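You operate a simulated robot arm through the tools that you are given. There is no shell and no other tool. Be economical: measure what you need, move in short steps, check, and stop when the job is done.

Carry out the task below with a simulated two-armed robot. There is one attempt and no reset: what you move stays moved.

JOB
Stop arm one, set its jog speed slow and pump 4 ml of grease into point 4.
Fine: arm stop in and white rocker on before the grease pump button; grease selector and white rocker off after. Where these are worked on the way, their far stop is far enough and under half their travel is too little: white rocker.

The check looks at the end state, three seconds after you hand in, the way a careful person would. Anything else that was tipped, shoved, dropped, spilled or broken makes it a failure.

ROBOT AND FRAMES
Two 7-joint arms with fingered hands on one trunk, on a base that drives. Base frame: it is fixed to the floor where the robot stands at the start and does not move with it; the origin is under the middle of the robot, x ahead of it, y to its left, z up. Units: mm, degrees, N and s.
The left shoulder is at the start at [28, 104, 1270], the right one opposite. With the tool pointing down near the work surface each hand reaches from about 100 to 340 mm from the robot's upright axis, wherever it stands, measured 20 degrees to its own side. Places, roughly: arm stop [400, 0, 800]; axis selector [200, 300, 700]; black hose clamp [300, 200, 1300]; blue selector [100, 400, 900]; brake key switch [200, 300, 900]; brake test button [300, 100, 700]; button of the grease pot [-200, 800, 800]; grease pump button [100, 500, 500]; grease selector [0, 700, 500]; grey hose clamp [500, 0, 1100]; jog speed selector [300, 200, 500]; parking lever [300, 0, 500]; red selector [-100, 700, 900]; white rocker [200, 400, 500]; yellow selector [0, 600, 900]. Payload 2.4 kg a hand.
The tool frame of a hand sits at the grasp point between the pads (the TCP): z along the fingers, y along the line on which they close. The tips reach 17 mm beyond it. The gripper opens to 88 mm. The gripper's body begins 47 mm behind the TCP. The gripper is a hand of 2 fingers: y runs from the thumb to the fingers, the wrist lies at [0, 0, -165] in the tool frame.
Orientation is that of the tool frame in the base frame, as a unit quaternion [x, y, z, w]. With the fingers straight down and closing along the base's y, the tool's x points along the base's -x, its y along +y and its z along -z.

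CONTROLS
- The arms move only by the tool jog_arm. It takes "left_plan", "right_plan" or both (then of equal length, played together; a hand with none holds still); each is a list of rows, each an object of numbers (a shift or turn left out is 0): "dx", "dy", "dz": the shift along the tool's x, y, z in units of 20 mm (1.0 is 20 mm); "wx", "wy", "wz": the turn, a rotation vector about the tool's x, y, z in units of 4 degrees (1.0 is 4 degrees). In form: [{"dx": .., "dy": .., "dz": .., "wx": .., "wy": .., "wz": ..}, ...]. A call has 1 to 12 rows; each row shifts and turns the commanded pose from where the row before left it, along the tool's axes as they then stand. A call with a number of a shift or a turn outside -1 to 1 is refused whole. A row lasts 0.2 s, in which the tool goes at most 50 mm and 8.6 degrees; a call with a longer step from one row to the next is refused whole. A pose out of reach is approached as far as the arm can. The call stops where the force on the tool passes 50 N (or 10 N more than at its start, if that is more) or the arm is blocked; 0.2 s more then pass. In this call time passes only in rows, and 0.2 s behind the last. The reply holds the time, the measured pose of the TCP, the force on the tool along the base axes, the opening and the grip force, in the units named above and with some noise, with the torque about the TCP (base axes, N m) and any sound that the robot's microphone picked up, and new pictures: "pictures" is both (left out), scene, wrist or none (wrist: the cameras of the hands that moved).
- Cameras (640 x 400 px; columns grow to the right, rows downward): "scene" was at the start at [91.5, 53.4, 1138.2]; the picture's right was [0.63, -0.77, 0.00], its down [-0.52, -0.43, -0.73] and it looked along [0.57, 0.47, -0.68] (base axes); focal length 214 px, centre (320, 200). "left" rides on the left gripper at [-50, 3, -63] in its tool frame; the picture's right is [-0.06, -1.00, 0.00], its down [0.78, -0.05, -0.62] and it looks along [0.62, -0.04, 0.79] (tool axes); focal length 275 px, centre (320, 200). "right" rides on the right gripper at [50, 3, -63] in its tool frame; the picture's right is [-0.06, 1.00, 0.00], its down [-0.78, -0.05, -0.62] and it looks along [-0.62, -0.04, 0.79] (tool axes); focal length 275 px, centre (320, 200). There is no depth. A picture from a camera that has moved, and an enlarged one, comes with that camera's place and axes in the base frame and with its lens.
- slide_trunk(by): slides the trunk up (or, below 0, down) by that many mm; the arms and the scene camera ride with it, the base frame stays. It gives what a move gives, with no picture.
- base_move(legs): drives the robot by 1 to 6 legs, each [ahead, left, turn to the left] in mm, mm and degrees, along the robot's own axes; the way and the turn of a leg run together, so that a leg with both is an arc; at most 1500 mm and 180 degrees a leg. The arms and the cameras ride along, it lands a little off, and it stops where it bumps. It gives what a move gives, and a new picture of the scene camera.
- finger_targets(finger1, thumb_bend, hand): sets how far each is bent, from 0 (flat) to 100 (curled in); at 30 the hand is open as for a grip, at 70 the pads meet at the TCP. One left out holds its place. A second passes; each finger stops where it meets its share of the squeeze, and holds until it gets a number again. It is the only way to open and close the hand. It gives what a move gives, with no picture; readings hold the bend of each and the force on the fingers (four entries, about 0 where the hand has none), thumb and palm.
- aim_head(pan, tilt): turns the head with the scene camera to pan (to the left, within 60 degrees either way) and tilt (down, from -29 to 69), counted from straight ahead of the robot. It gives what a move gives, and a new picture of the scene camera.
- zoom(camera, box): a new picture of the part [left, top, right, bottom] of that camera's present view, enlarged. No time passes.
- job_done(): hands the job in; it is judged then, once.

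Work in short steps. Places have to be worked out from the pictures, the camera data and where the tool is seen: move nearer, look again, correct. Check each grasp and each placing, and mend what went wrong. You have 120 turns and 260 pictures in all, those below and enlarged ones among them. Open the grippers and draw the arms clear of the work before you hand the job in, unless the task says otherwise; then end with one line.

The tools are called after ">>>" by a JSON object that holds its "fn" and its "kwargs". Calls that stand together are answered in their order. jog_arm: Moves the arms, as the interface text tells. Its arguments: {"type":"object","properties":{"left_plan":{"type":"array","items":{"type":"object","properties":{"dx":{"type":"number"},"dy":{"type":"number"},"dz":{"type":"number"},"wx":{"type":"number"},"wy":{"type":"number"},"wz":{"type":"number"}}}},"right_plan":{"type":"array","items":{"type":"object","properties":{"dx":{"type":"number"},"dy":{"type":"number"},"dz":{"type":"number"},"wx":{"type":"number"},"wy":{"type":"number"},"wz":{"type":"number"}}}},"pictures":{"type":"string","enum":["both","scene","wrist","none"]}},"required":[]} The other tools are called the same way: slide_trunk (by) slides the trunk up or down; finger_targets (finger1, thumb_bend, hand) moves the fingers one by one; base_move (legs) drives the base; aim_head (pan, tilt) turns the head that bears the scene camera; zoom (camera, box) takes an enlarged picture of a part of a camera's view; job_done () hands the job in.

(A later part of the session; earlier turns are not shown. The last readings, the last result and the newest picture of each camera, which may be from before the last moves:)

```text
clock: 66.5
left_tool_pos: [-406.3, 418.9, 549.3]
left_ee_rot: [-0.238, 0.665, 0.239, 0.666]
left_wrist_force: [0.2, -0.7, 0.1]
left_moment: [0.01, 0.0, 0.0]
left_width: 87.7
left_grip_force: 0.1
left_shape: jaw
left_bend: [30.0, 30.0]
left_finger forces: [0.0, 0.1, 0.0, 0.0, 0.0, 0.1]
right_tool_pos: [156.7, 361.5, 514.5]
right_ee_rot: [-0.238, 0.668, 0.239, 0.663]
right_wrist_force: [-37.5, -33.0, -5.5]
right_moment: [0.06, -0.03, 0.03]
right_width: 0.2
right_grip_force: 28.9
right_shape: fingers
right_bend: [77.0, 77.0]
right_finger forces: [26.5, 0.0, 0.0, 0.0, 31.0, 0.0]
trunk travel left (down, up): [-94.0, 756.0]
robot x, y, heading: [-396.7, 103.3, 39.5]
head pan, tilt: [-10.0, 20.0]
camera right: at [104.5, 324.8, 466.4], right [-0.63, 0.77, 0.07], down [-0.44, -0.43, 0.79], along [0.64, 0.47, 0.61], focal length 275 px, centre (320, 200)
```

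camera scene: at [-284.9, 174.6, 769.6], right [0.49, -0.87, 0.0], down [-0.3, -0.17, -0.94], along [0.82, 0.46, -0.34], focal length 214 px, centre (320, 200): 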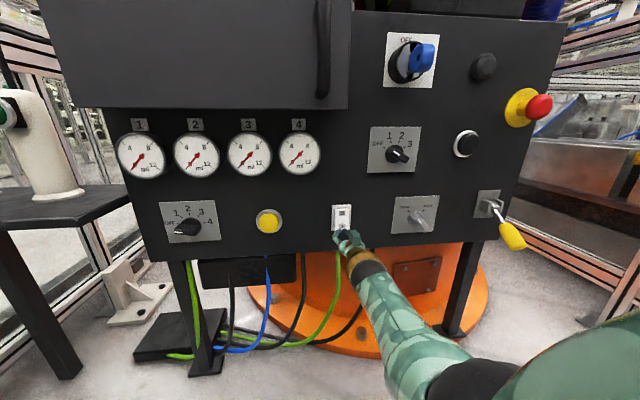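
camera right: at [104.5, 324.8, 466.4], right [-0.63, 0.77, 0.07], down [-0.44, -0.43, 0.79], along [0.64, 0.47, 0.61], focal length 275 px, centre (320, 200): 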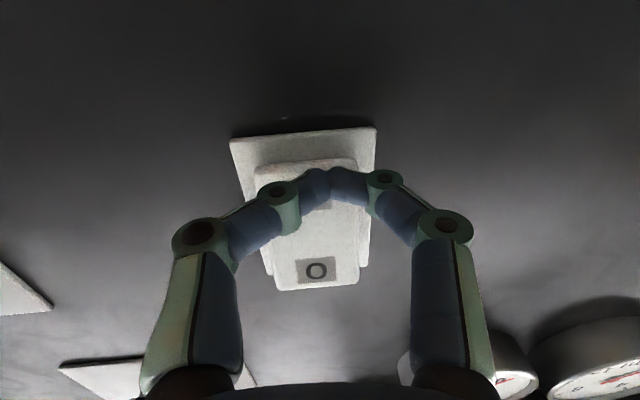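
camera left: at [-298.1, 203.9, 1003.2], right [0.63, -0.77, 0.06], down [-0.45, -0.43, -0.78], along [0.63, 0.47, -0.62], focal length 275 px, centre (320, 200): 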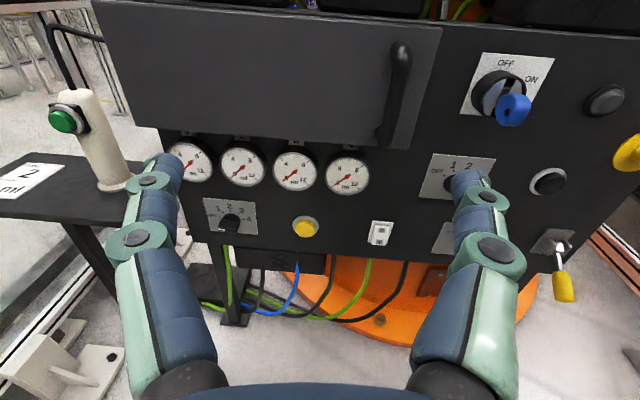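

The push reached about 50 N and the O end seems raised. I back off and check.

>>> {"fn": "jog_arm", "kwargs": {"right_plan": [{"dz": -1}, {"dz": -1}, {"dz": -1}, {"dz": -1}, {"dz": -1}, {"dz": -1}, {"dz": -1}], "pictures": "both"}}

>>> {"fn": "zoom", "kwargs": {"camera": "scene", "box": [300, 190, 400, 250]}}

```text
clock: 68.3
left_tool_pos: [-404.2, 420.7, 549.0]
left_ee_rot: [-0.237, 0.666, 0.239, 0.666]
left_wrist_force: [-0.6, -0.4, 0.1]
left_moment: [0.01, -0.01, -0.01]
left_width: 88.1
left_grip_force: 0.1
left_shape: jaw
left_bend: [30.0, 30.0]
left_finger forces: [0.0, 0.0, 0.1, 0.0, 0.0, 0.0]
right_tool_pos: [73.2, 288.2, 547.4]
right_ee_rot: [-0.231, 0.639, 0.246, 0.691]
right_wrist_force: [0.1, 0.2, -0.3]
right_moment: [0.01, -0.02, -0.03]
right_width: 0.0
right_grip_force: 0.0
right_shape: fingers
right_bend: [70.0, 70.0]
right_finger forces: [0.0, 0.0, 0.0, 0.0, 0.0, 0.0]
trunk travel left (down, up): [-94.0, 756.0]
robot x, y, heading: [-396.7, 96.4, 39.4]
head pan, tilt: [-10.0, 20.0]
stopped in row 7 (right hand): the arm was blocked; the commanded pose is now the measured one
camera scene: at [-285.0, 174.5, 770.7], right [0.49, -0.87, 0.0], down [-0.3, -0.17, -0.94], along [0.82, 0.46, -0.34], focal length 214 px, centre (320, 200)
camera right: at [24.2, 254.3, 493.6], right [-0.64, 0.77, 0.06], down [-0.5, -0.46, 0.73], along [0.59, 0.44, 0.68], focal length 275 px, centre (320, 200)
```

scene: 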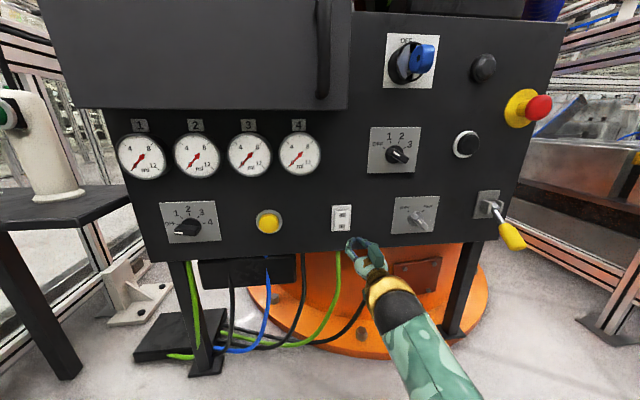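
right: 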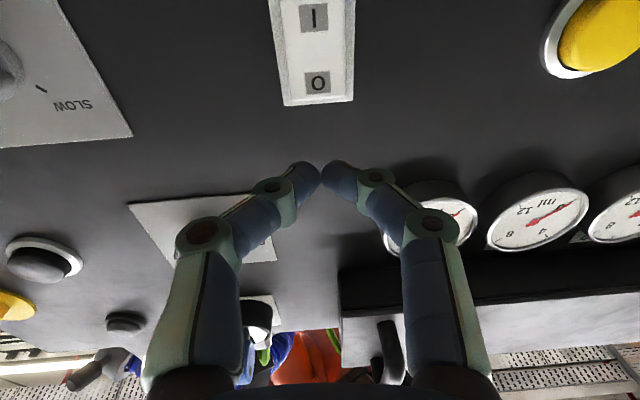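

```text
6.40 times, centred on (350, 220) of scene
camera zoom: at [-285.0, 174.5, 770.7], right [0.49, -0.87, 0.0], down [-0.3, -0.17, -0.94], along [0.82, 0.46, -0.34], focal length 1373 px, centre (128, 72)
```

zoom: 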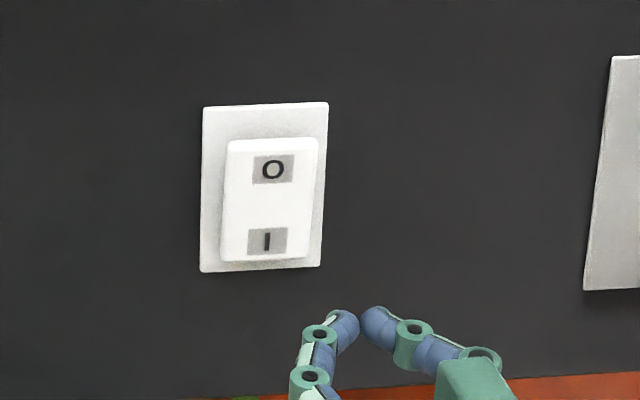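

The rocker is on: the I end is pressed and O stands out. Next comes the grease selector with the left hand, so I bring the hand forward in front of it, to about l≈520, z≈565.

>>> {"fn": "jog_arm", "kwargs": {"left_plan": [{"dz": 1, "dy": -0.4, "dx": -0.1}, {"dz": 1, "dy": -0.4, "dx": -0.1}, {"dz": 1, "dy": -0.4, "dx": -0.1}, {"dz": 1, "dy": -0.4, "dx": -0.1}, {"dz": 1, "dy": -0.4, "dx": -0.1}, {"dz": 1, "dy": -0.4, "dx": -0.1}, {"dz": 1, "dy": -0.4, "dx": -0.1}, {"dz": 1, "dy": -0.35, "dx": -0.1}, {"dz": 1}], "pictures": "both"}}

```text
clock: 70.3
left_tool_pos: [-224.8, 485.9, 564.0]
left_ee_rot: [-0.238, 0.666, 0.238, 0.666]
left_wrist_force: [0.6, 1.1, -0.7]
left_moment: [0.01, -0.01, 0.01]
left_width: 88.0
left_grip_force: 0.1
left_shape: jaw
left_bend: [30.0, 30.0]
left_finger forces: [0.0, 0.1, 0.0, 0.0, 0.0, 0.0]
right_tool_pos: [74.3, 288.8, 549.3]
right_ee_rot: [-0.232, 0.636, 0.245, 0.694]
right_wrist_force: [0.5, 0.4, -0.8]
right_moment: [0.01, 0.02, 0.0]
right_width: 0.0
right_grip_force: 0.1
right_shape: fingers
right_bend: [70.0, 70.0]
right_finger forces: [0.1, 0.0, 0.0, 0.0, 0.0, 0.0]
trunk travel left (down, up): [-94.0, 756.0]
robot x, y, heading: [-396.6, 100.8, 39.2]
head pan, tilt: [-10.0, 20.0]
camera scene: at [-285.0, 174.6, 769.6], right [0.49, -0.87, 0.0], down [-0.3, -0.17, -0.94], along [0.82, 0.46, -0.34], focal length 214 px, centre (320, 200)
camera left: at [-274.3, 447.1, 614.4], right [0.63, -0.77, 0.06], down [-0.45, -0.43, -0.78], along [0.63, 0.47, -0.62], focal length 275 px, centre (320, 200)
```

scene: 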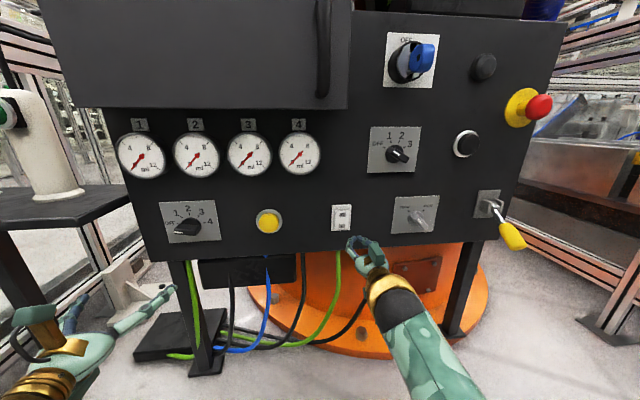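
left: 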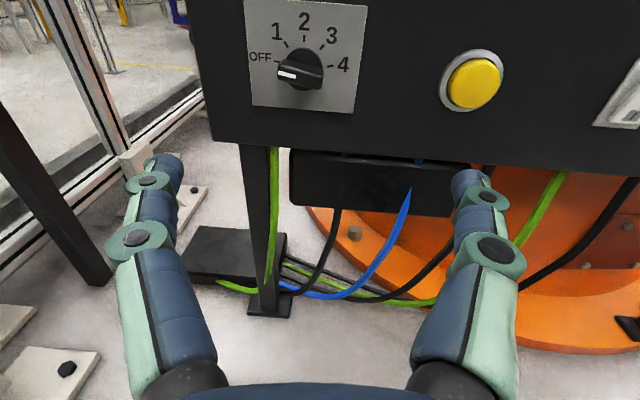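

The wrist camera puts the selector axis near l≈531, z≈552, with the handle at OFF about 78° left of vertical. I shift there and roll the hand by -80° in two calls.

>>> {"fn": "jog_arm", "kwargs": {"left_plan": [{"dy": 0.65, "dx": 0.6}, {"wz": -1}, {"wz": -1}, {"wz": -1}, {"wz": -1}, {"wz": -1}, {"wz": -1}, {"wz": -1}, {"wz": -1}, {"wz": -1}, {"wz": -1}, {"wz": -1}], "pictures": "none"}}

>>> {"fn": "jog_arm", "kwargs": {"left_plan": [{"wz": -1}, {"wz": -1}, {"wz": -1}, {"wz": -1}, {"wz": -1}, {"wz": -1}, {"wz": -1}, {"wz": -1}, {"wz": -1}, {"dz": 1}, {"dz": 1}], "pictures": "both"}}

```text
clock: 72.9
left_tool_pos: [-233.4, 496.1, 551.8]
left_ee_rot: [-0.471, 0.528, -0.028, 0.706]
left_wrist_force: [0.7, 0.3, -0.7]
left_moment: [0.01, -0.01, -0.01]
left_width: 87.9
left_grip_force: 0.1
left_shape: jaw
left_bend: [30.0, 30.0]
left_finger forces: [0.0, 0.1, 0.1, 0.1, 0.0, 0.0]
right_tool_pos: [74.5, 288.1, 549.1]
right_ee_rot: [-0.232, 0.636, 0.244, 0.694]
right_wrist_force: [0.0, 1.1, -0.1]
right_moment: [0.02, 0.02, -0.01]
right_width: 0.0
right_grip_force: 0.0
right_shape: fingers
right_bend: [70.0, 70.0]
right_finger forces: [0.1, 0.0, 0.1, 0.0, 0.0, 0.0]
trunk travel left (down, up): [-94.0, 756.0]
robot x, y, heading: [-396.8, 98.3, 39.2]
head pan, tilt: [-10.0, 20.0]
```

```text
clock: 75.3
left_tool_pos: [-202.3, 520.9, 552.3]
left_ee_rot: [-0.611, 0.358, -0.245, 0.662]
left_wrist_force: [-0.5, 0.3, 0.4]
left_moment: [0.01, 0.02, -0.02]
left_width: 87.9
left_grip_force: 0.1
left_shape: jaw
left_bend: [30.0, 30.0]
left_finger forces: [0.1, 0.0, 0.0, 0.1, 0.1, 0.0]
right_tool_pos: [74.8, 287.7, 547.0]
right_ee_rot: [-0.232, 0.636, 0.245, 0.694]
right_wrist_force: [0.9, -0.3, -0.2]
right_moment: [-0.02, -0.01, 0.01]
right_width: 0.2
right_grip_force: 0.0
right_shape: fingers
right_bend: [70.0, 70.0]
right_finger forces: [0.1, 0.0, 0.0, 0.0, 0.1, 0.1]
trunk travel left (down, up): [-94.0, 756.0]
robot x, y, heading: [-398.0, 100.0, 39.2]
head pan, tilt: [-10.0, 20.0]
camera scene: at [-285.0, 174.6, 769.7], right [0.49, -0.87, 0.0], down [-0.3, -0.17, -0.94], along [0.82, 0.46, -0.34], focal length 214 px, centre (320, 200)
camera left: at [-282.0, 517.7, 558.4], right [0.07, -0.09, 0.99], down [0.02, -1.0, -0.09], along [1.0, 0.02, -0.07], focal length 275 px, centre (320, 200)
```

scene: 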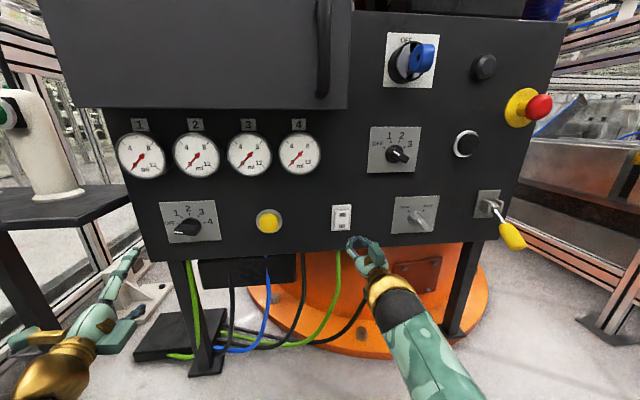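
left: 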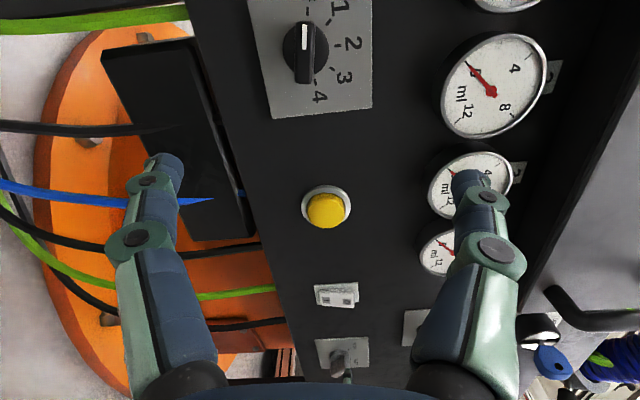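

The handle is parallel to the fingers, and the axis reads a bit lower and further left, about l≈538, z≈545. I correct by 6 mm each way and advance 80 mm for a closer look.

>>> {"fn": "jog_arm", "kwargs": {"left_plan": [{"dx": -0.3, "dy": 0.3}, {"dz": 1}, {"dz": 1}, {"dz": 1}, {"dz": 1}], "pictures": "wrist"}}

```text
clock: 76.5
left_tool_pos: [-145.7, 576.6, 548.0]
left_ee_rot: [-0.611, 0.357, -0.246, 0.663]
left_wrist_force: [0.3, -0.2, -0.6]
left_moment: [-0.07, 0.01, -0.02]
left_width: 87.8
left_grip_force: 0.1
left_shape: jaw
left_bend: [30.0, 30.0]
left_finger forces: [0.0, 0.0, 0.0, 0.1, 0.1, 0.0]
right_tool_pos: [74.6, 288.6, 547.4]
right_ee_rot: [-0.233, 0.636, 0.245, 0.694]
right_wrist_force: [-0.2, -0.5, -0.2]
right_moment: [0.02, 0.03, -0.01]
right_width: 0.1
right_grip_force: 0.0
right_shape: fingers
right_bend: [70.0, 70.0]
right_finger forces: [0.0, 0.0, 0.0, 0.1, 0.1, 0.0]
trunk travel left (down, up): [-94.0, 756.0]
robot x, y, heading: [-397.8, 101.4, 39.3]
head pan, tilt: [-10.0, 20.0]
camera left: at [-224.5, 574.0, 553.8], right [0.07, -0.09, 0.99], down [0.02, -1.0, -0.09], along [1.0, 0.02, -0.07], focal length 275 px, centre (320, 200)
```

left: 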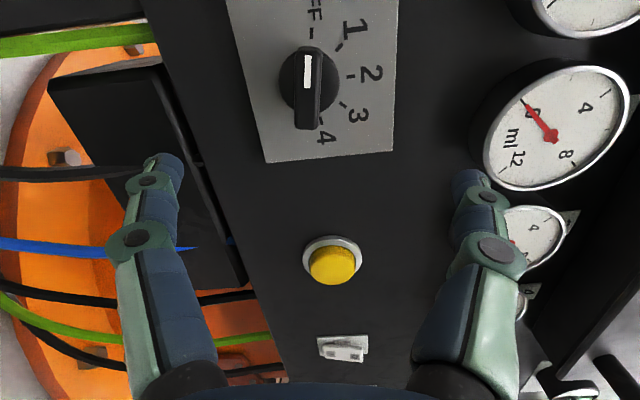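

The axis is now at about l≈544, z≈543. I narrow the fingers, correct by 5 mm and advance around the handle.

>>> {"fn": "finger_targets", "kwargs": {"hand": "left", "finger1": 40, "thumb_bend": 40}}

>>> {"fn": "jog_arm", "kwargs": {"left_plan": [{"dx": -0.27, "dy": 0.25}, {"dz": 0.9}, {"dz": 0.9}, {"dz": 0.9}, {"dz": 0.8}], "pictures": "both"}}

```text
clock: 77.5
left_tool_pos: [-144.9, 576.1, 547.6]
left_ee_rot: [-0.612, 0.357, -0.244, 0.662]
left_wrist_force: [-0.4, -0.6, -0.7]
left_moment: [-0.01, -0.02, 0.01]
left_width: 62.1
left_grip_force: 0.1
left_shape: fingers
left_bend: [40.0, 40.0]
left_finger forces: [0.1, 0.0, 0.1, 0.0, 0.1, 0.1]
right_tool_pos: [74.4, 289.5, 547.8]
right_ee_rot: [-0.232, 0.636, 0.244, 0.694]
right_wrist_force: [0.3, 0.1, 0.6]
right_moment: [-0.02, 0.0, -0.01]
right_width: 0.0
right_grip_force: 0.0
right_shape: fingers
right_bend: [70.0, 70.0]
right_finger forces: [0.0, 0.1, 0.1, 0.0, 0.0, 0.1]
trunk travel left (down, up): [-94.0, 756.0]
robot x, y, heading: [-397.9, 100.9, 39.2]
head pan, tilt: [-10.0, 20.0]
```

```text
clock: 78.7
left_tool_pos: [-94.9, 627.0, 544.1]
left_ee_rot: [-0.61, 0.357, -0.245, 0.664]
left_wrist_force: [-0.1, 0.3, -0.1]
left_moment: [-0.01, 0.01, 0.01]
left_width: 62.3
left_grip_force: 0.1
left_shape: fingers
left_bend: [40.0, 40.0]
left_finger forces: [0.0, 0.1, 0.0, 0.0, 0.0, 0.0]
right_tool_pos: [73.8, 287.6, 548.3]
right_ee_rot: [-0.232, 0.637, 0.244, 0.694]
right_wrist_force: [0.4, 0.5, -0.9]
right_moment: [0.0, -0.01, -0.02]
right_width: 0.5
right_grip_force: 0.1
right_shape: fingers
right_bend: [70.0, 70.0]
right_finger forces: [0.1, 0.1, 0.0, 0.0, 0.0, 0.1]
trunk travel left (down, up): [-94.0, 756.0]
robot x, y, heading: [-399.5, 99.8, 39.3]
head pan, tilt: [-10.0, 20.0]
camera scene: at [-284.9, 174.6, 769.7], right [0.49, -0.87, 0.0], down [-0.3, -0.17, -0.94], along [0.82, 0.46, -0.34], focal length 214 px, centre (320, 200)
camera left: at [-174.1, 623.8, 549.0], right [0.07, -0.09, 0.99], down [0.02, -1.0, -0.09], along [1.0, 0.02, -0.07], focal length 275 px, centre (320, 200)
```

scene: 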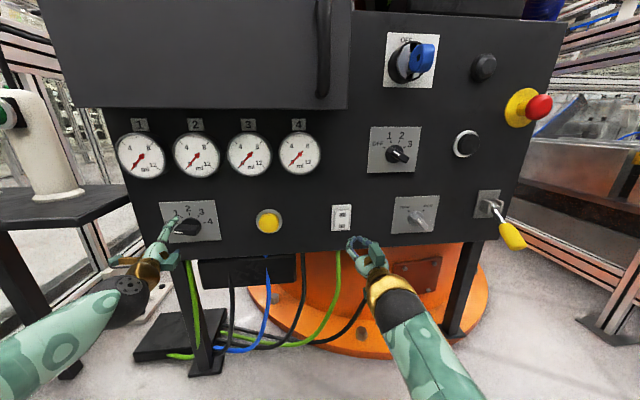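
left: 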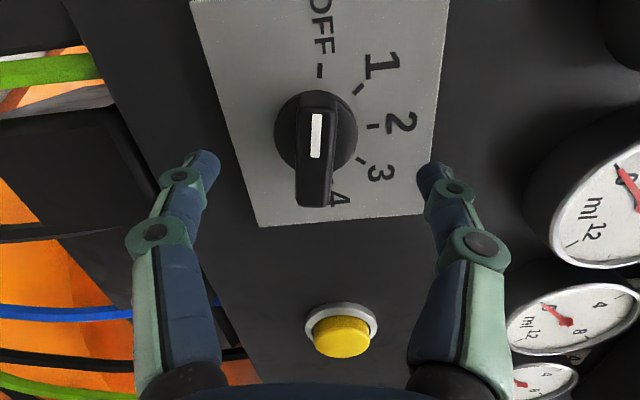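

The handle's axis sits right between the pads. I close on it.

>>> {"fn": "finger_targets", "kwargs": {"hand": "left", "finger1": 80, "thumb_bend": 80}}

>>> {"fn": "jog_arm", "kwargs": {"left_plan": [{"wz": 1}, {"wz": 1}, {"wz": 1}, {"wz": 1}, {"wz": 1}, {"wz": 1}, {"wz": 1}, {"wz": 1}, {"wz": 1}, {"wz": 1}], "pictures": "wrist"}}

```text
clock: 79.7
left_tool_pos: [-93.3, 626.4, 543.1]
left_ee_rot: [-0.611, 0.357, -0.245, 0.663]
left_wrist_force: [-0.5, -0.2, 0.1]
left_moment: [-0.02, 0.0, 0.02]
left_width: 0.0
left_grip_force: 0.2
left_shape: fingers
left_bend: [76.0, 75.0]
left_finger forces: [0.1, 0.0, 0.0, 0.0, 0.1, 0.0]
right_tool_pos: [75.0, 288.2, 547.8]
right_ee_rot: [-0.232, 0.636, 0.245, 0.694]
right_wrist_force: [0.2, 0.3, -0.8]
right_moment: [0.02, 0.01, -0.02]
right_width: 0.0
right_grip_force: 0.0
right_shape: fingers
right_bend: [70.0, 70.0]
right_finger forces: [0.0, 0.1, 0.0, 0.1, 0.0, 0.0]
trunk travel left (down, up): [-94.0, 756.0]
robot x, y, heading: [-399.7, 99.6, 39.3]
head pan, tilt: [-10.0, 20.0]
```

```text
clock: 81.9
left_tool_pos: [-95.7, 626.3, 542.7]
left_ee_rot: [-0.451, 0.545, -0.003, 0.707]
left_wrist_force: [0.9, -0.5, -0.5]
left_moment: [0.03, 0.03, -0.02]
left_width: 0.0
left_grip_force: 0.1
left_shape: fingers
left_bend: [76.0, 75.0]
left_finger forces: [0.0, 0.1, 0.0, 0.0, 0.0, 0.0]
right_tool_pos: [74.2, 288.3, 547.8]
right_ee_rot: [-0.233, 0.636, 0.245, 0.694]
right_wrist_force: [-0.2, 0.0, -0.6]
right_moment: [0.0, 0.02, 0.01]
right_width: 0.0
right_grip_force: 0.2
right_shape: fingers
right_bend: [70.0, 70.0]
right_finger forces: [0.1, 0.0, 0.0, 0.0, 0.0, 0.1]
trunk travel left (down, up): [-94.0, 756.0]
robot x, y, heading: [-395.7, 101.5, 39.5]
head pan, tilt: [-10.0, 20.0]
camera left: at [-164.6, 611.6, 579.8], right [0.46, -0.56, 0.69], down [-0.14, -0.81, -0.57], along [0.88, 0.17, -0.45], focal length 275 px, centre (320, 200)
```

left: 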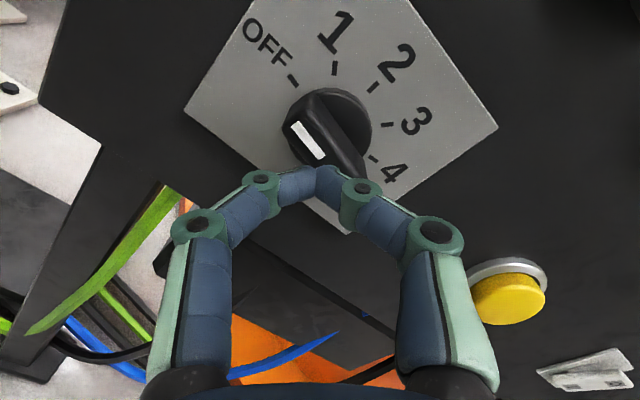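

The fingers closed in front of the handle, so the panel here lies further back, at about N≈385; it is yawed by about 3°. I reopen, roll back and go 32 mm deeper, with a small rightward correction.

>>> {"fn": "finger_targets", "kwargs": {"hand": "left", "finger1": 40, "thumb_bend": 40}}

>>> {"fn": "jog_arm", "kwargs": {"left_plan": [{"wz": -1}, {"wz": -1}, {"wz": -1}, {"wz": -1}, {"wz": -1}, {"wz": -1}, {"wz": -1}, {"wz": -1}, {"wz": -1}, {"wz": -1}, {"dx": 0.4}], "pictures": "none"}}

>>> {"fn": "jog_arm", "kwargs": {"left_plan": [{"dz": 0.4}, {"dz": 0.4}, {"dz": 0.4}, {"dz": 0.4}], "pictures": "both"}}

```text
clock: 82.9
left_tool_pos: [-94.2, 626.6, 543.2]
left_ee_rot: [-0.453, 0.544, -0.003, 0.707]
left_wrist_force: [-0.1, -0.3, 0.3]
left_moment: [0.0, -0.01, 0.02]
left_width: 61.5
left_grip_force: 0.2
left_shape: fingers
left_bend: [40.0, 40.0]
left_finger forces: [0.1, 0.1, 0.0, 0.1, 0.1, 0.0]
right_tool_pos: [73.7, 287.9, 548.1]
right_ee_rot: [-0.231, 0.637, 0.243, 0.694]
right_wrist_force: [0.3, -0.5, 0.2]
right_moment: [-0.01, -0.01, 0.03]
right_width: 0.0
right_grip_force: 0.0
right_shape: fingers
right_bend: [70.0, 70.0]
right_finger forces: [0.0, 0.0, 0.0, 0.1, 0.0, 0.0]
trunk travel left (down, up): [-94.0, 756.0]
robot x, y, heading: [-397.2, 97.1, 39.2]
head pan, tilt: [-10.0, 20.0]
```

```text
clock: 85.3
left_tool_pos: [-89.9, 621.0, 542.5]
left_ee_rot: [-0.61, 0.358, -0.244, 0.663]
left_wrist_force: [0.5, 0.1, 0.3]
left_moment: [0.02, 0.01, 0.04]
left_width: 61.4
left_grip_force: 0.1
left_shape: fingers
left_bend: [40.0, 40.0]
left_finger forces: [0.0, 0.1, 0.1, 0.0, 0.0, 0.0]
right_tool_pos: [73.7, 287.9, 548.3]
right_ee_rot: [-0.232, 0.636, 0.244, 0.694]
right_wrist_force: [0.2, -0.8, -0.2]
right_moment: [-0.01, -0.01, -0.02]
right_width: 0.0
right_grip_force: 0.2
right_shape: fingers
right_bend: [70.0, 70.0]
right_finger forces: [0.0, 0.0, 0.0, 0.0, 0.0, 0.0]
trunk travel left (down, up): [-94.0, 756.0]
robot x, y, heading: [-397.2, 101.1, 39.5]
head pan, tilt: [-10.0, 20.0]
```

```text
clock: 86.3
left_tool_pos: [-65.2, 641.8, 541.5]
left_ee_rot: [-0.611, 0.357, -0.245, 0.663]
left_wrist_force: [0.4, 0.3, 0.3]
left_moment: [-0.01, 0.0, -0.02]
left_width: 61.7
left_grip_force: 0.1
left_shape: fingers
left_bend: [40.0, 40.0]
left_finger forces: [0.1, 0.1, 0.0, 0.0, 0.1, 0.1]
right_tool_pos: [74.2, 288.3, 549.3]
right_ee_rot: [-0.233, 0.636, 0.245, 0.693]
right_wrist_force: [-0.8, 0.1, -0.4]
right_moment: [-0.03, 0.0, 0.02]
right_width: 0.0
right_grip_force: 0.0
right_shape: fingers
right_bend: [70.0, 70.0]
right_finger forces: [0.1, 0.0, 0.1, 0.0, 0.1, 0.1]
trunk travel left (down, up): [-94.0, 756.0]
robot x, y, heading: [-397.1, 96.8, 39.7]
head pan, tilt: [-10.0, 20.0]
camera scene: at [-284.9, 174.6, 769.7], right [0.49, -0.87, 0.0], down [-0.3, -0.17, -0.94], along [0.82, 0.46, -0.34], focal length 214 px, centre (320, 200)
camera left: at [-144.4, 638.0, 547.6], right [0.07, -0.09, 0.99], down [0.02, -1.0, -0.09], along [1.0, 0.02, -0.07], focal length 275 px, centre (320, 200)
```

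scene: 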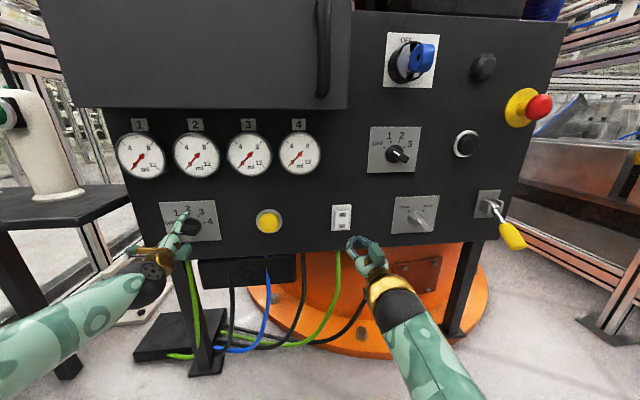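
left: 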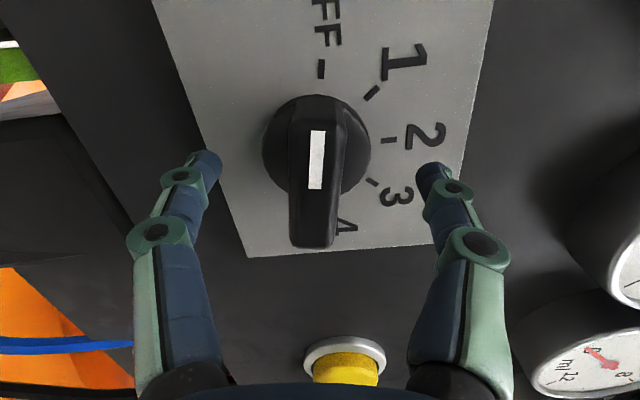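

The handle now sits well between the fingers. I close and read the grip.

>>> {"fn": "finger_targets", "kwargs": {"hand": "left", "finger1": 80, "thumb_bend": 80}}

```text
clock: 87.3
left_tool_pos: [-62.8, 640.3, 543.7]
left_ee_rot: [-0.61, 0.357, -0.246, 0.663]
left_wrist_force: [5.4, 5.1, 2.2]
left_moment: [0.05, -0.04, -0.01]
left_width: 6.8
left_grip_force: 8.1
left_shape: fingers
left_bend: [72.0, 68.0]
left_finger forces: [7.0, 0.1, 0.0, 0.1, 9.3, 0.0]
right_tool_pos: [75.3, 288.6, 547.3]
right_ee_rot: [-0.232, 0.636, 0.244, 0.694]
right_wrist_force: [-0.9, -0.4, -0.3]
right_moment: [0.02, -0.02, -0.02]
right_width: 0.0
right_grip_force: 0.0
right_shape: fingers
right_bend: [70.0, 70.0]
right_finger forces: [0.0, 0.0, 0.0, 0.0, 0.1, 0.0]
trunk travel left (down, up): [-94.0, 756.0]
robot x, y, heading: [-396.7, 98.0, 39.3]
head pan, tilt: [-10.0, 20.0]
```

It is gripped, 7 mm wide. I turn it clockwise in stages.

>>> {"fn": "jog_arm", "kwargs": {"left_plan": [{"wz": 1}, {"wz": 1}, {"wz": 1}, {"wz": 1}, {"wz": 1}, {"wz": 1}, {"wz": 1}, {"wz": 1}, {"wz": 1}, {"wz": 1}], "pictures": "wrist"}}

>>> {"fn": "jog_arm", "kwargs": {"left_plan": [{"wz": 1}, {"wz": 1}, {"wz": 1}, {"wz": 1}, {"wz": 1}, {"wz": 1}, {"wz": 1}, {"wz": 1}, {"wz": 1}, {"wz": 1}], "pictures": "wrist"}}

```text
clock: 89.5
left_tool_pos: [-65.0, 640.0, 541.8]
left_ee_rot: [-0.452, 0.545, -0.004, 0.707]
left_wrist_force: [8.0, 0.1, 1.7]
left_moment: [0.05, -0.04, -0.1]
left_width: 7.1
left_grip_force: 8.0
left_shape: fingers
left_bend: [72.0, 68.0]
left_finger forces: [6.3, 0.1, 0.0, 0.0, 10.2, 0.1]
right_tool_pos: [74.6, 288.7, 547.9]
right_ee_rot: [-0.231, 0.637, 0.244, 0.694]
right_wrist_force: [0.4, -0.1, -0.9]
right_moment: [0.01, 0.02, 0.01]
right_width: 0.0
right_grip_force: 0.0
right_shape: fingers
right_bend: [70.0, 70.0]
right_finger forces: [0.1, 0.0, 0.1, 0.0, 0.0, 0.0]
trunk travel left (down, up): [-94.0, 756.0]
robot x, y, heading: [-396.7, 99.2, 39.5]
head pan, tilt: [-10.0, 20.0]
camera left: at [-134.5, 625.8, 578.2], right [0.46, -0.56, 0.69], down [-0.14, -0.81, -0.57], along [0.88, 0.17, -0.45], focal length 275 px, centre (320, 200)
```

left: 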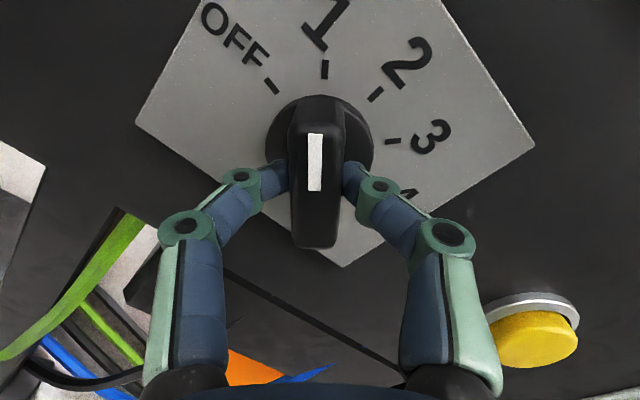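

```text
clock: 91.7
left_tool_pos: [-64.4, 640.4, 541.0]
left_ee_rot: [-0.239, 0.666, 0.24, 0.664]
left_wrist_force: [6.7, -1.4, -0.6]
left_moment: [0.0, 0.02, -0.1]
left_width: 6.7
left_grip_force: 9.3
left_shape: fingers
left_bend: [73.0, 68.0]
left_finger forces: [6.2, 0.1, 0.0, 0.0, 11.5, 0.0]
right_tool_pos: [75.0, 287.6, 548.0]
right_ee_rot: [-0.232, 0.637, 0.244, 0.693]
right_wrist_force: [0.0, 0.1, -0.7]
right_moment: [-0.02, -0.01, -0.01]
right_width: 0.0
right_grip_force: 0.1
right_shape: fingers
right_bend: [70.0, 70.0]
right_finger forces: [0.1, 0.0, 0.1, 0.1, 0.1, 0.0]
trunk travel left (down, up): [-94.0, 756.0]
robot x, y, heading: [-402.2, 100.3, 39.3]
head pan, tilt: [-10.0, 20.0]
camera left: at [-114.6, 601.5, 591.5], right [0.63, -0.77, 0.06], down [-0.45, -0.43, -0.78], along [0.63, 0.47, -0.62], focal length 275 px, centre (320, 200)
```

left: 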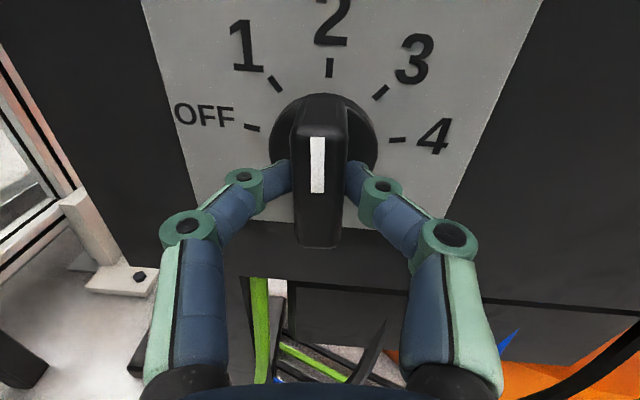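

The handle follows; it is now at 2. I turn on through 3 to 4.

>>> {"fn": "jog_arm", "kwargs": {"left_plan": [{"wz": 1}, {"wz": 1}, {"wz": 1}, {"wz": 1}, {"wz": 1}, {"wz": 1}, {"wz": 1}, {"wz": 1}, {"wz": 1}, {"wz": 1}], "pictures": "none"}}

>>> {"fn": "jog_arm", "kwargs": {"left_plan": [{"wz": 1}, {"wz": 1}, {"wz": 1}, {"wz": 1}, {"wz": 1}, {"wz": 1}, {"wz": 1}, {"wz": 1}, {"wz": 1}, {"wz": 1}], "pictures": "wrist"}}

```text
clock: 93.9
left_tool_pos: [-63.7, 640.1, 541.3]
left_ee_rot: [0.005, 0.708, 0.452, 0.542]
left_wrist_force: [6.9, -2.8, -3.4]
left_moment: [-0.04, 0.03, -0.13]
left_width: 7.1
left_grip_force: 9.2
left_shape: fingers
left_bend: [73.0, 68.0]
left_finger forces: [5.6, 0.0, 0.1, 0.0, 12.7, 0.1]
right_tool_pos: [75.0, 288.4, 549.5]
right_ee_rot: [-0.233, 0.637, 0.245, 0.693]
right_wrist_force: [0.6, 0.1, -0.2]
right_moment: [0.01, 0.02, -0.03]
right_width: 0.0
right_grip_force: 0.1
right_shape: fingers
right_bend: [70.0, 70.0]
right_finger forces: [0.1, 0.1, 0.0, 0.1, 0.0, 0.0]
trunk travel left (down, up): [-94.0, 756.0]
robot x, y, heading: [-396.3, 101.2, 39.3]
head pan, tilt: [-10.0, 20.0]
```

```text
clock: 96.1
left_tool_pos: [-65.0, 640.9, 541.9]
left_ee_rot: [0.246, 0.664, 0.61, 0.356]
left_wrist_force: [7.9, -2.5, -5.4]
left_moment: [-0.07, 0.07, -0.1]
left_width: 7.0
left_grip_force: 9.2
left_shape: fingers
left_bend: [74.0, 68.0]
left_finger forces: [5.7, 0.1, 0.0, 0.0, 12.0, 0.0]
right_tool_pos: [75.7, 287.1, 547.2]
right_ee_rot: [-0.231, 0.637, 0.244, 0.694]
right_wrist_force: [0.4, -1.0, 0.3]
right_moment: [0.01, 0.02, -0.02]
right_width: 0.1
right_grip_force: 0.0
right_shape: fingers
right_bend: [70.0, 70.0]
right_finger forces: [0.0, 0.0, 0.0, 0.1, 0.1, 0.0]
trunk travel left (down, up): [-94.0, 756.0]
robot x, y, heading: [-396.2, 97.8, 39.6]
head pan, tilt: [-10.0, 20.0]
camera left: at [-82.2, 561.8, 553.2], right [0.15, -0.18, -0.97], down [-0.96, 0.2, -0.18], along [0.22, 0.96, -0.15], focal length 275 px, centre (320, 200)
```

left: 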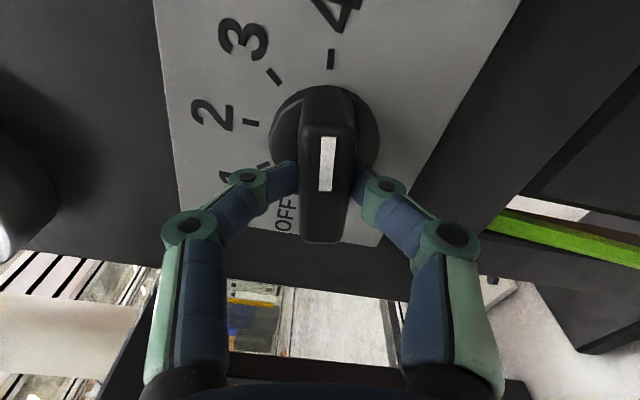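

The pointer is on 4. I release, back off and roll the hand level.

>>> {"fn": "finger_targets", "kwargs": {"hand": "left", "finger1": 40, "thumb_bend": 40}}

>>> {"fn": "jog_arm", "kwargs": {"left_plan": [{"dz": -1}, {"dz": -1}, {"dz": -1}, {"dz": -1}, {"dz": -1}, {"dz": -1}, {"dz": -1}, {"wz": -1}, {"wz": -1}, {"wz": -1}, {"wz": -1}], "pictures": "none"}}

>>> {"fn": "jog_arm", "kwargs": {"left_plan": [{"wz": -1}, {"wz": -1}, {"wz": -1}, {"wz": -1}, {"wz": -1}, {"wz": -1}, {"wz": -1}, {"wz": -1}], "pictures": "none"}}

>>> {"fn": "jog_arm", "kwargs": {"left_plan": [{"wz": -1}, {"wz": -1}, {"wz": -1}, {"wz": -1}, {"wz": -1}, {"wz": -1}, {"wz": -1}, {"wz": -1}], "pictures": "both"}}

```text
clock: 97.1
left_tool_pos: [-64.4, 640.4, 542.5]
left_ee_rot: [0.246, 0.663, 0.61, 0.357]
left_wrist_force: [-0.4, 0.0, -0.4]
left_moment: [0.01, 0.0, 0.01]
left_width: 61.3
left_grip_force: 0.1
left_shape: fingers
left_bend: [40.0, 40.0]
left_finger forces: [0.0, 0.0, 0.0, 0.0, 0.0, 0.0]
right_tool_pos: [74.6, 288.5, 547.8]
right_ee_rot: [-0.232, 0.636, 0.245, 0.694]
right_wrist_force: [-0.5, 0.0, -0.2]
right_moment: [-0.01, 0.0, -0.02]
right_width: 0.0
right_grip_force: 0.0
right_shape: fingers
right_bend: [70.0, 70.0]
right_finger forces: [0.0, 0.1, 0.0, 0.1, 0.0, 0.1]
trunk travel left (down, up): [-94.0, 756.0]
robot x, y, heading: [-400.5, 101.4, 39.5]
head pan, tilt: [-10.0, 20.0]
```

```text
clock: 99.5
left_tool_pos: [-173.0, 551.2, 541.6]
left_ee_rot: [0.149, 0.691, 0.555, 0.438]
left_wrist_force: [1.0, 0.9, -0.6]
left_moment: [-0.02, 0.02, 0.04]
left_width: 61.4
left_grip_force: 0.1
left_shape: fingers
left_bend: [40.0, 40.0]
left_finger forces: [0.0, 0.0, 0.0, 0.1, 0.0, 0.0]
right_tool_pos: [74.8, 288.0, 548.4]
right_ee_rot: [-0.232, 0.637, 0.244, 0.694]
right_wrist_force: [1.0, -0.4, 0.3]
right_moment: [-0.01, 0.01, 0.01]
right_width: 0.0
right_grip_force: 0.0
right_shape: fingers
right_bend: [70.0, 70.0]
right_finger forces: [0.0, 0.1, 0.0, 0.0, 0.1, 0.0]
trunk travel left (down, up): [-94.0, 756.0]
robot x, y, heading: [-396.5, 100.7, 39.4]
head pan, tilt: [-10.0, 20.0]
```

```text
clock: 101.3
left_tool_pos: [-172.3, 552.0, 542.0]
left_ee_rot: [-0.046, 0.706, 0.411, 0.575]
left_wrist_force: [0.1, 0.2, -0.3]
left_moment: [-0.01, 0.01, -0.01]
left_width: 61.3
left_grip_force: 0.0
left_shape: fingers
left_bend: [40.0, 40.0]
left_finger forces: [0.0, 0.0, 0.1, 0.0, 0.0, 0.0]
right_tool_pos: [75.0, 288.0, 549.0]
right_ee_rot: [-0.231, 0.637, 0.244, 0.694]
right_wrist_force: [0.4, -0.4, -0.6]
right_moment: [-0.01, -0.01, 0.0]
right_width: 0.1
right_grip_force: 0.1
right_shape: fingers
right_bend: [70.0, 70.0]
right_finger forces: [0.0, 0.1, 0.0, 0.0, 0.0, 0.0]
trunk travel left (down, up): [-94.0, 756.0]
robot x, y, heading: [-400.2, 99.9, 39.4]
head pan, tilt: [-10.0, 20.0]
```

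```text
clock: 103.1
left_tool_pos: [-172.8, 551.4, 542.2]
left_ee_rot: [-0.239, 0.666, 0.238, 0.666]
left_wrist_force: [0.0, -0.4, -0.2]
left_moment: [0.0, -0.01, 0.0]
left_width: 61.6
left_grip_force: 0.0
left_shape: fingers
left_bend: [40.0, 40.0]
left_finger forces: [0.1, 0.0, 0.0, 0.1, 0.0, 0.0]
right_tool_pos: [73.6, 288.4, 548.7]
right_ee_rot: [-0.232, 0.636, 0.244, 0.694]
right_wrist_force: [-0.2, -0.1, 0.1]
right_moment: [0.01, 0.01, 0.02]
right_width: 0.0
right_grip_force: 0.0
right_shape: fingers
right_bend: [70.0, 70.0]
right_finger forces: [0.0, 0.1, 0.0, 0.0, 0.1, 0.1]
trunk travel left (down, up): [-94.0, 756.0]
robot x, y, heading: [-394.9, 101.6, 39.5]
head pan, tilt: [-10.0, 20.0]
camera scene: at [-284.9, 174.6, 769.7], right [0.49, -0.87, 0.0], down [-0.3, -0.17, -0.94], along [0.82, 0.46, -0.34], focal length 214 px, centre (320, 200)
camera left: at [-223.2, 512.6, 592.0], right [0.63, -0.77, 0.06], down [-0.45, -0.43, -0.78], along [0.63, 0.47, -0.62], focal length 275 px, centre (320, 200)
```

scene: 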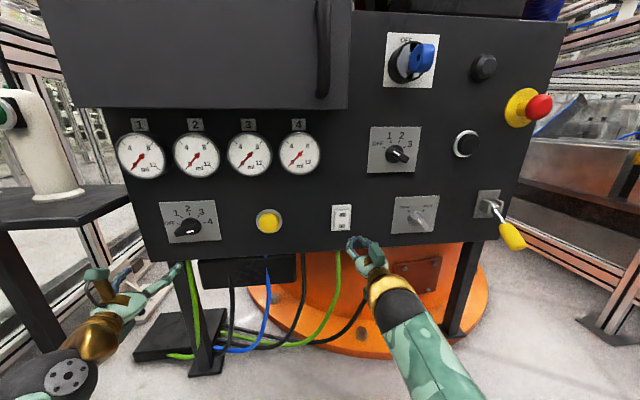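
left: 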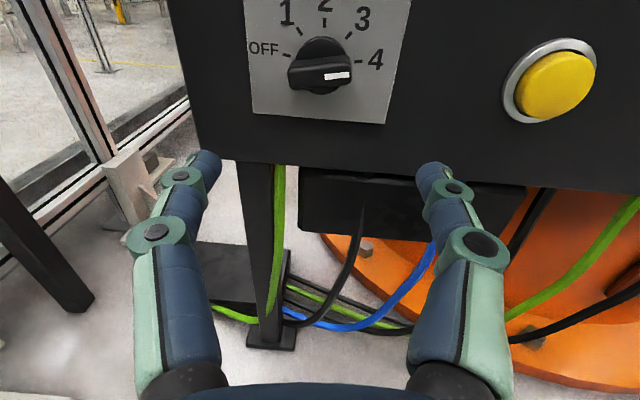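

The selector reads 4. The pump button triangulates to about l≈360, N≈365, z≈544. I close the left hand and drive the base 140 mm right.

>>> {"fn": "finger_targets", "kwargs": {"hand": "left", "finger1": 70, "thumb_bend": 70}}

>>> {"fn": "base_move", "kwargs": {"legs": [[0, -140, 0]]}}

>>> {"fn": "jog_arm", "kwargs": {"left_plan": [{"dy": -1}, {"dy": -1}], "pictures": "wrist"}}

```text
clock: 104.1
left_tool_pos: [-173.2, 551.6, 541.6]
left_ee_rot: [-0.239, 0.666, 0.239, 0.665]
left_wrist_force: [0.1, 0.4, 0.3]
left_moment: [0.0, 0.02, -0.02]
left_width: 0.0
left_grip_force: 0.1
left_shape: fingers
left_bend: [70.0, 70.0]
left_finger forces: [0.0, 0.0, 0.0, 0.0, 0.0, 0.0]
right_tool_pos: [75.2, 288.3, 549.4]
right_ee_rot: [-0.231, 0.636, 0.244, 0.694]
right_wrist_force: [-0.5, -0.2, -0.2]
right_moment: [0.02, 0.0, 0.0]
right_width: 0.1
right_grip_force: 0.0
right_shape: fingers
right_bend: [70.0, 70.0]
right_finger forces: [0.1, 0.0, 0.0, 0.1, 0.0, 0.1]
trunk travel left (down, up): [-94.0, 756.0]
robot x, y, heading: [-397.0, 99.9, 39.6]
head pan, tilt: [-10.0, 20.0]
```

```text
clock: 105.4
left_tool_pos: [-84.5, 442.2, 541.9]
left_ee_rot: [-0.239, 0.666, 0.24, 0.664]
left_wrist_force: [0.0, 0.0, 0.2]
left_moment: [-0.01, -0.01, 0.01]
left_width: 0.1
left_grip_force: 0.1
left_shape: fingers
left_bend: [70.0, 70.0]
left_finger forces: [0.0, 0.0, 0.0, 0.0, 0.0, 0.1]
right_tool_pos: [163.7, 179.1, 549.0]
right_ee_rot: [-0.232, 0.636, 0.244, 0.694]
right_wrist_force: [0.7, 0.0, 0.0]
right_moment: [0.02, 0.0, -0.01]
right_width: 0.3
right_grip_force: 0.1
right_shape: fingers
right_bend: [70.0, 70.0]
right_finger forces: [0.1, 0.0, 0.0, 0.1, 0.1, 0.1]
trunk travel left (down, up): [-94.0, 756.0]
robot x, y, heading: [-310.6, -4.8, 39.6]
head pan, tilt: [-10.0, 20.0]
camera scene: at [-195.7, 66.1, 769.7], right [0.49, -0.87, 0.0], down [-0.3, -0.17, -0.94], along [0.82, 0.46, -0.34], focal length 214 px, centre (320, 200)
```

scene: 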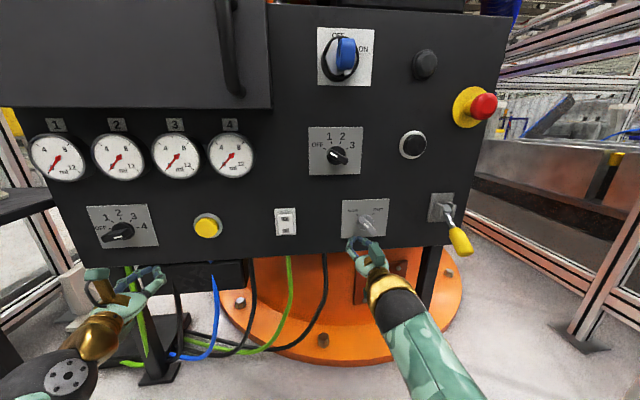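

```text
clock: 106.0
left_tool_pos: [-58.4, 410.7, 542.0]
left_ee_rot: [-0.238, 0.667, 0.239, 0.665]
left_wrist_force: [-0.3, 0.4, -0.8]
left_moment: [-0.03, 0.0, -0.01]
left_width: 0.0
left_grip_force: 0.0
left_shape: fingers
left_bend: [70.0, 70.0]
left_finger forces: [0.1, 0.0, 0.1, 0.0, 0.1, 0.0]
right_tool_pos: [163.6, 179.9, 548.5]
right_ee_rot: [-0.233, 0.635, 0.245, 0.695]
right_wrist_force: [-0.2, -0.2, -0.2]
right_moment: [-0.02, 0.02, 0.0]
right_width: 0.0
right_grip_force: 0.1
right_shape: fingers
right_bend: [70.0, 70.0]
right_finger forces: [0.0, 0.1, 0.1, 0.0, 0.1, 0.0]
trunk travel left (down, up): [-94.0, 756.0]
robot x, y, heading: [-308.7, -4.2, 39.2]
head pan, tilt: [-10.0, 20.0]
camera left: at [-108.5, 373.1, 591.6], right [0.63, -0.77, 0.06], down [-0.45, -0.43, -0.78], along [0.63, 0.47, -0.62], focal length 275 px, centre (320, 200)
```

left: 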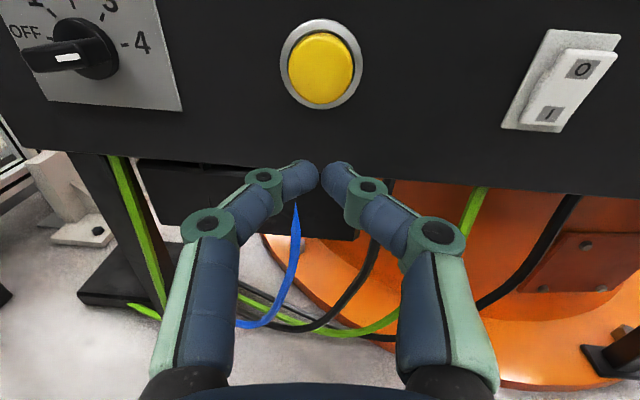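

I check the selector more closely, since perspective makes its mark look ambiguous here.

>>> {"fn": "zoom", "kwargs": {"camera": "left", "box": [0, 0, 190, 120]}}

>>> {"fn": "zoom", "kwargs": {"camera": "scene", "box": [80, 120, 310, 260]}}

```text
3.33 times, centred on (95, 60) of left
camera zoom: at [-108.5, 373.1, 591.6], right [0.63, -0.77, 0.06], down [-0.45, -0.43, -0.78], along [0.63, 0.47, -0.62], focal length 918 px, centre (1070, 667)
```

zoom: 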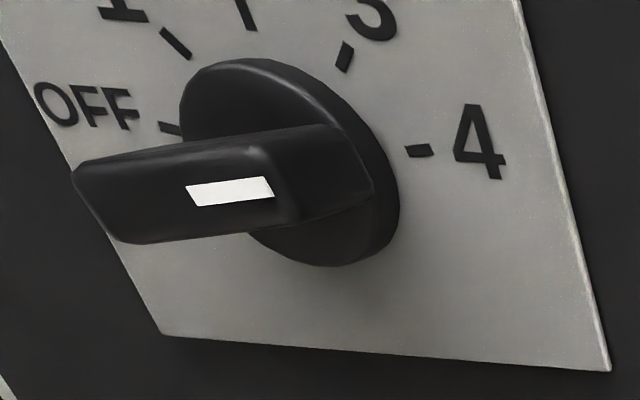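

```text
2.78 times, centred on (195, 190) of scene
camera zoom: at [-195.7, 66.2, 769.4], right [0.49, -0.87, 0.0], down [-0.3, -0.17, -0.94], along [0.82, 0.46, -0.34], focal length 597 px, centre (668, 228)
```

zoom: 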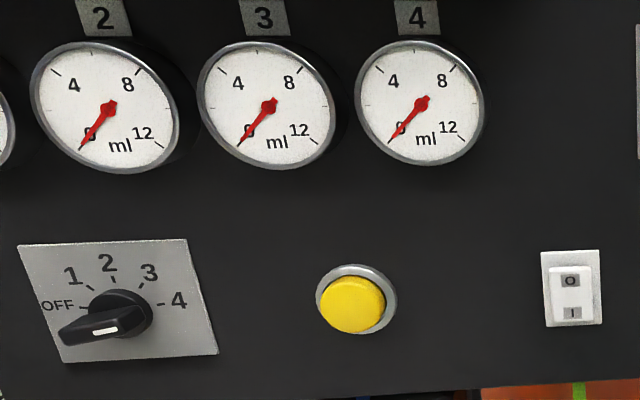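

The mark is at the right-hand end, so the selector really is on 4. The fingertips are lined up with the pump button (l≈354, z≈544), and I advance 100 mm.

>>> {"fn": "jog_arm", "kwargs": {"left_plan": [{"dz": 1, "dx": -0.1}, {"dz": 1}, {"dz": 1}, {"dz": 1}, {"dz": 1}], "pictures": "both"}}

```text
clock: 107.2
left_tool_pos: [18.6, 475.6, 544.2]
left_ee_rot: [-0.239, 0.666, 0.239, 0.665]
left_wrist_force: [0.4, -0.7, 0.5]
left_moment: [0.01, -0.03, 0.0]
left_width: 0.0
left_grip_force: 0.1
left_shape: fingers
left_bend: [70.0, 70.0]
left_finger forces: [0.0, 0.0, 0.1, 0.0, 0.1, 0.1]
right_tool_pos: [163.3, 179.9, 548.6]
right_ee_rot: [-0.233, 0.636, 0.244, 0.694]
right_wrist_force: [0.3, 0.7, -0.7]
right_moment: [0.03, -0.01, 0.02]
right_width: 0.1
right_grip_force: 0.0
right_shape: fingers
right_bend: [70.0, 70.0]
right_finger forces: [0.0, 0.0, 0.0, 0.1, 0.0, 0.1]
trunk travel left (down, up): [-94.0, 756.0]
robot x, y, heading: [-310.6, -8.7, 39.1]
head pan, tilt: [-10.0, 20.0]
camera scene: at [-195.7, 66.1, 769.7], right [0.49, -0.87, 0.0], down [-0.3, -0.17, -0.94], along [0.82, 0.46, -0.34], focal length 214 px, centre (320, 200)
camera left: at [-31.2, 436.8, 593.6], right [0.63, -0.77, 0.06], down [-0.45, -0.43, -0.78], along [0.63, 0.47, -0.62], focal length 275 px, centre (320, 200)
```

scene: 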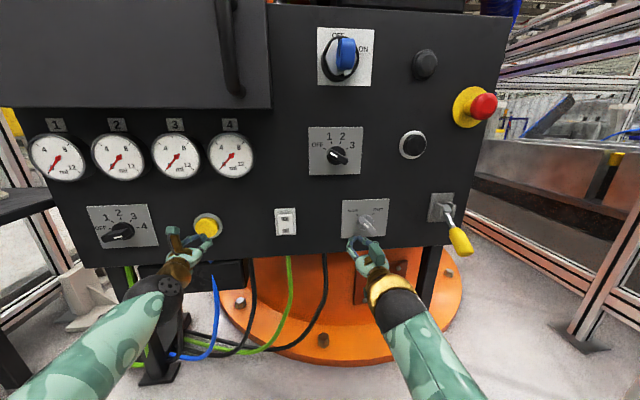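
left: 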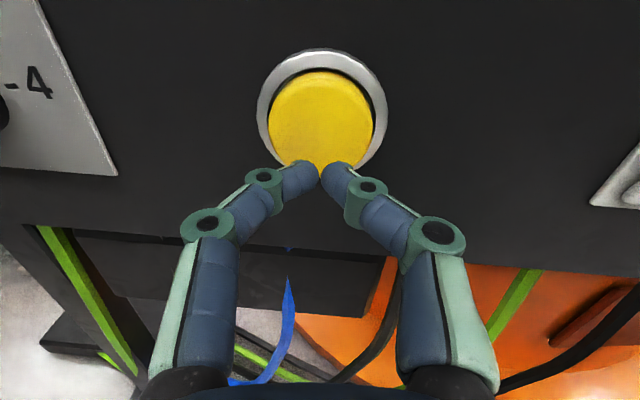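

The tip is about 20 mm short of the button. I creep forward in 4 mm rows and will stop once it touches.

>>> {"fn": "jog_arm", "kwargs": {"left_plan": [{"dz": 0.3}, {"dz": 0.3}, {"dz": 0.2}], "pictures": "wrist"}}

```text
clock: 108.0
left_tool_pos: [31.1, 485.0, 543.5]
left_ee_rot: [-0.238, 0.666, 0.239, 0.665]
left_wrist_force: [0.6, -0.5, -0.7]
left_moment: [-0.02, -0.01, 0.02]
left_width: 0.0
left_grip_force: 0.0
left_shape: fingers
left_bend: [70.0, 70.0]
left_finger forces: [0.1, 0.0, 0.0, 0.0, 0.0, 0.1]
right_tool_pos: [163.9, 179.9, 548.6]
right_ee_rot: [-0.234, 0.636, 0.245, 0.694]
right_wrist_force: [-0.4, 0.1, 0.1]
right_moment: [0.01, -0.04, 0.02]
right_width: 0.3
right_grip_force: 0.1
right_shape: fingers
right_bend: [70.0, 70.0]
right_finger forces: [0.0, 0.1, 0.1, 0.1, 0.0, 0.1]
trunk travel left (down, up): [-94.0, 756.0]
robot x, y, heading: [-306.7, -5.1, 39.5]
head pan, tilt: [-10.0, 20.0]
camera left: at [-19.0, 446.7, 593.9], right [0.63, -0.77, 0.06], down [-0.45, -0.43, -0.78], along [0.63, 0.47, -0.62], focal length 275 px, centre (320, 200)
```

left: 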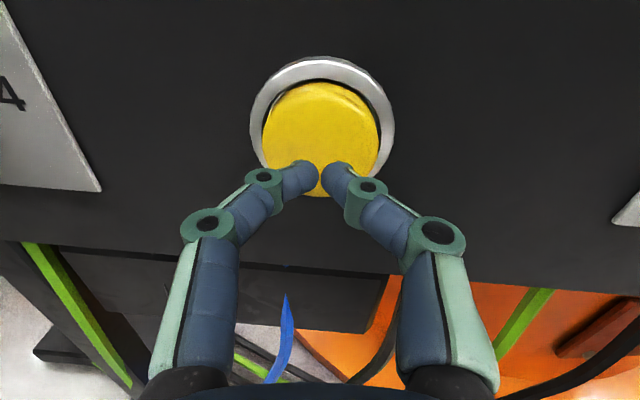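

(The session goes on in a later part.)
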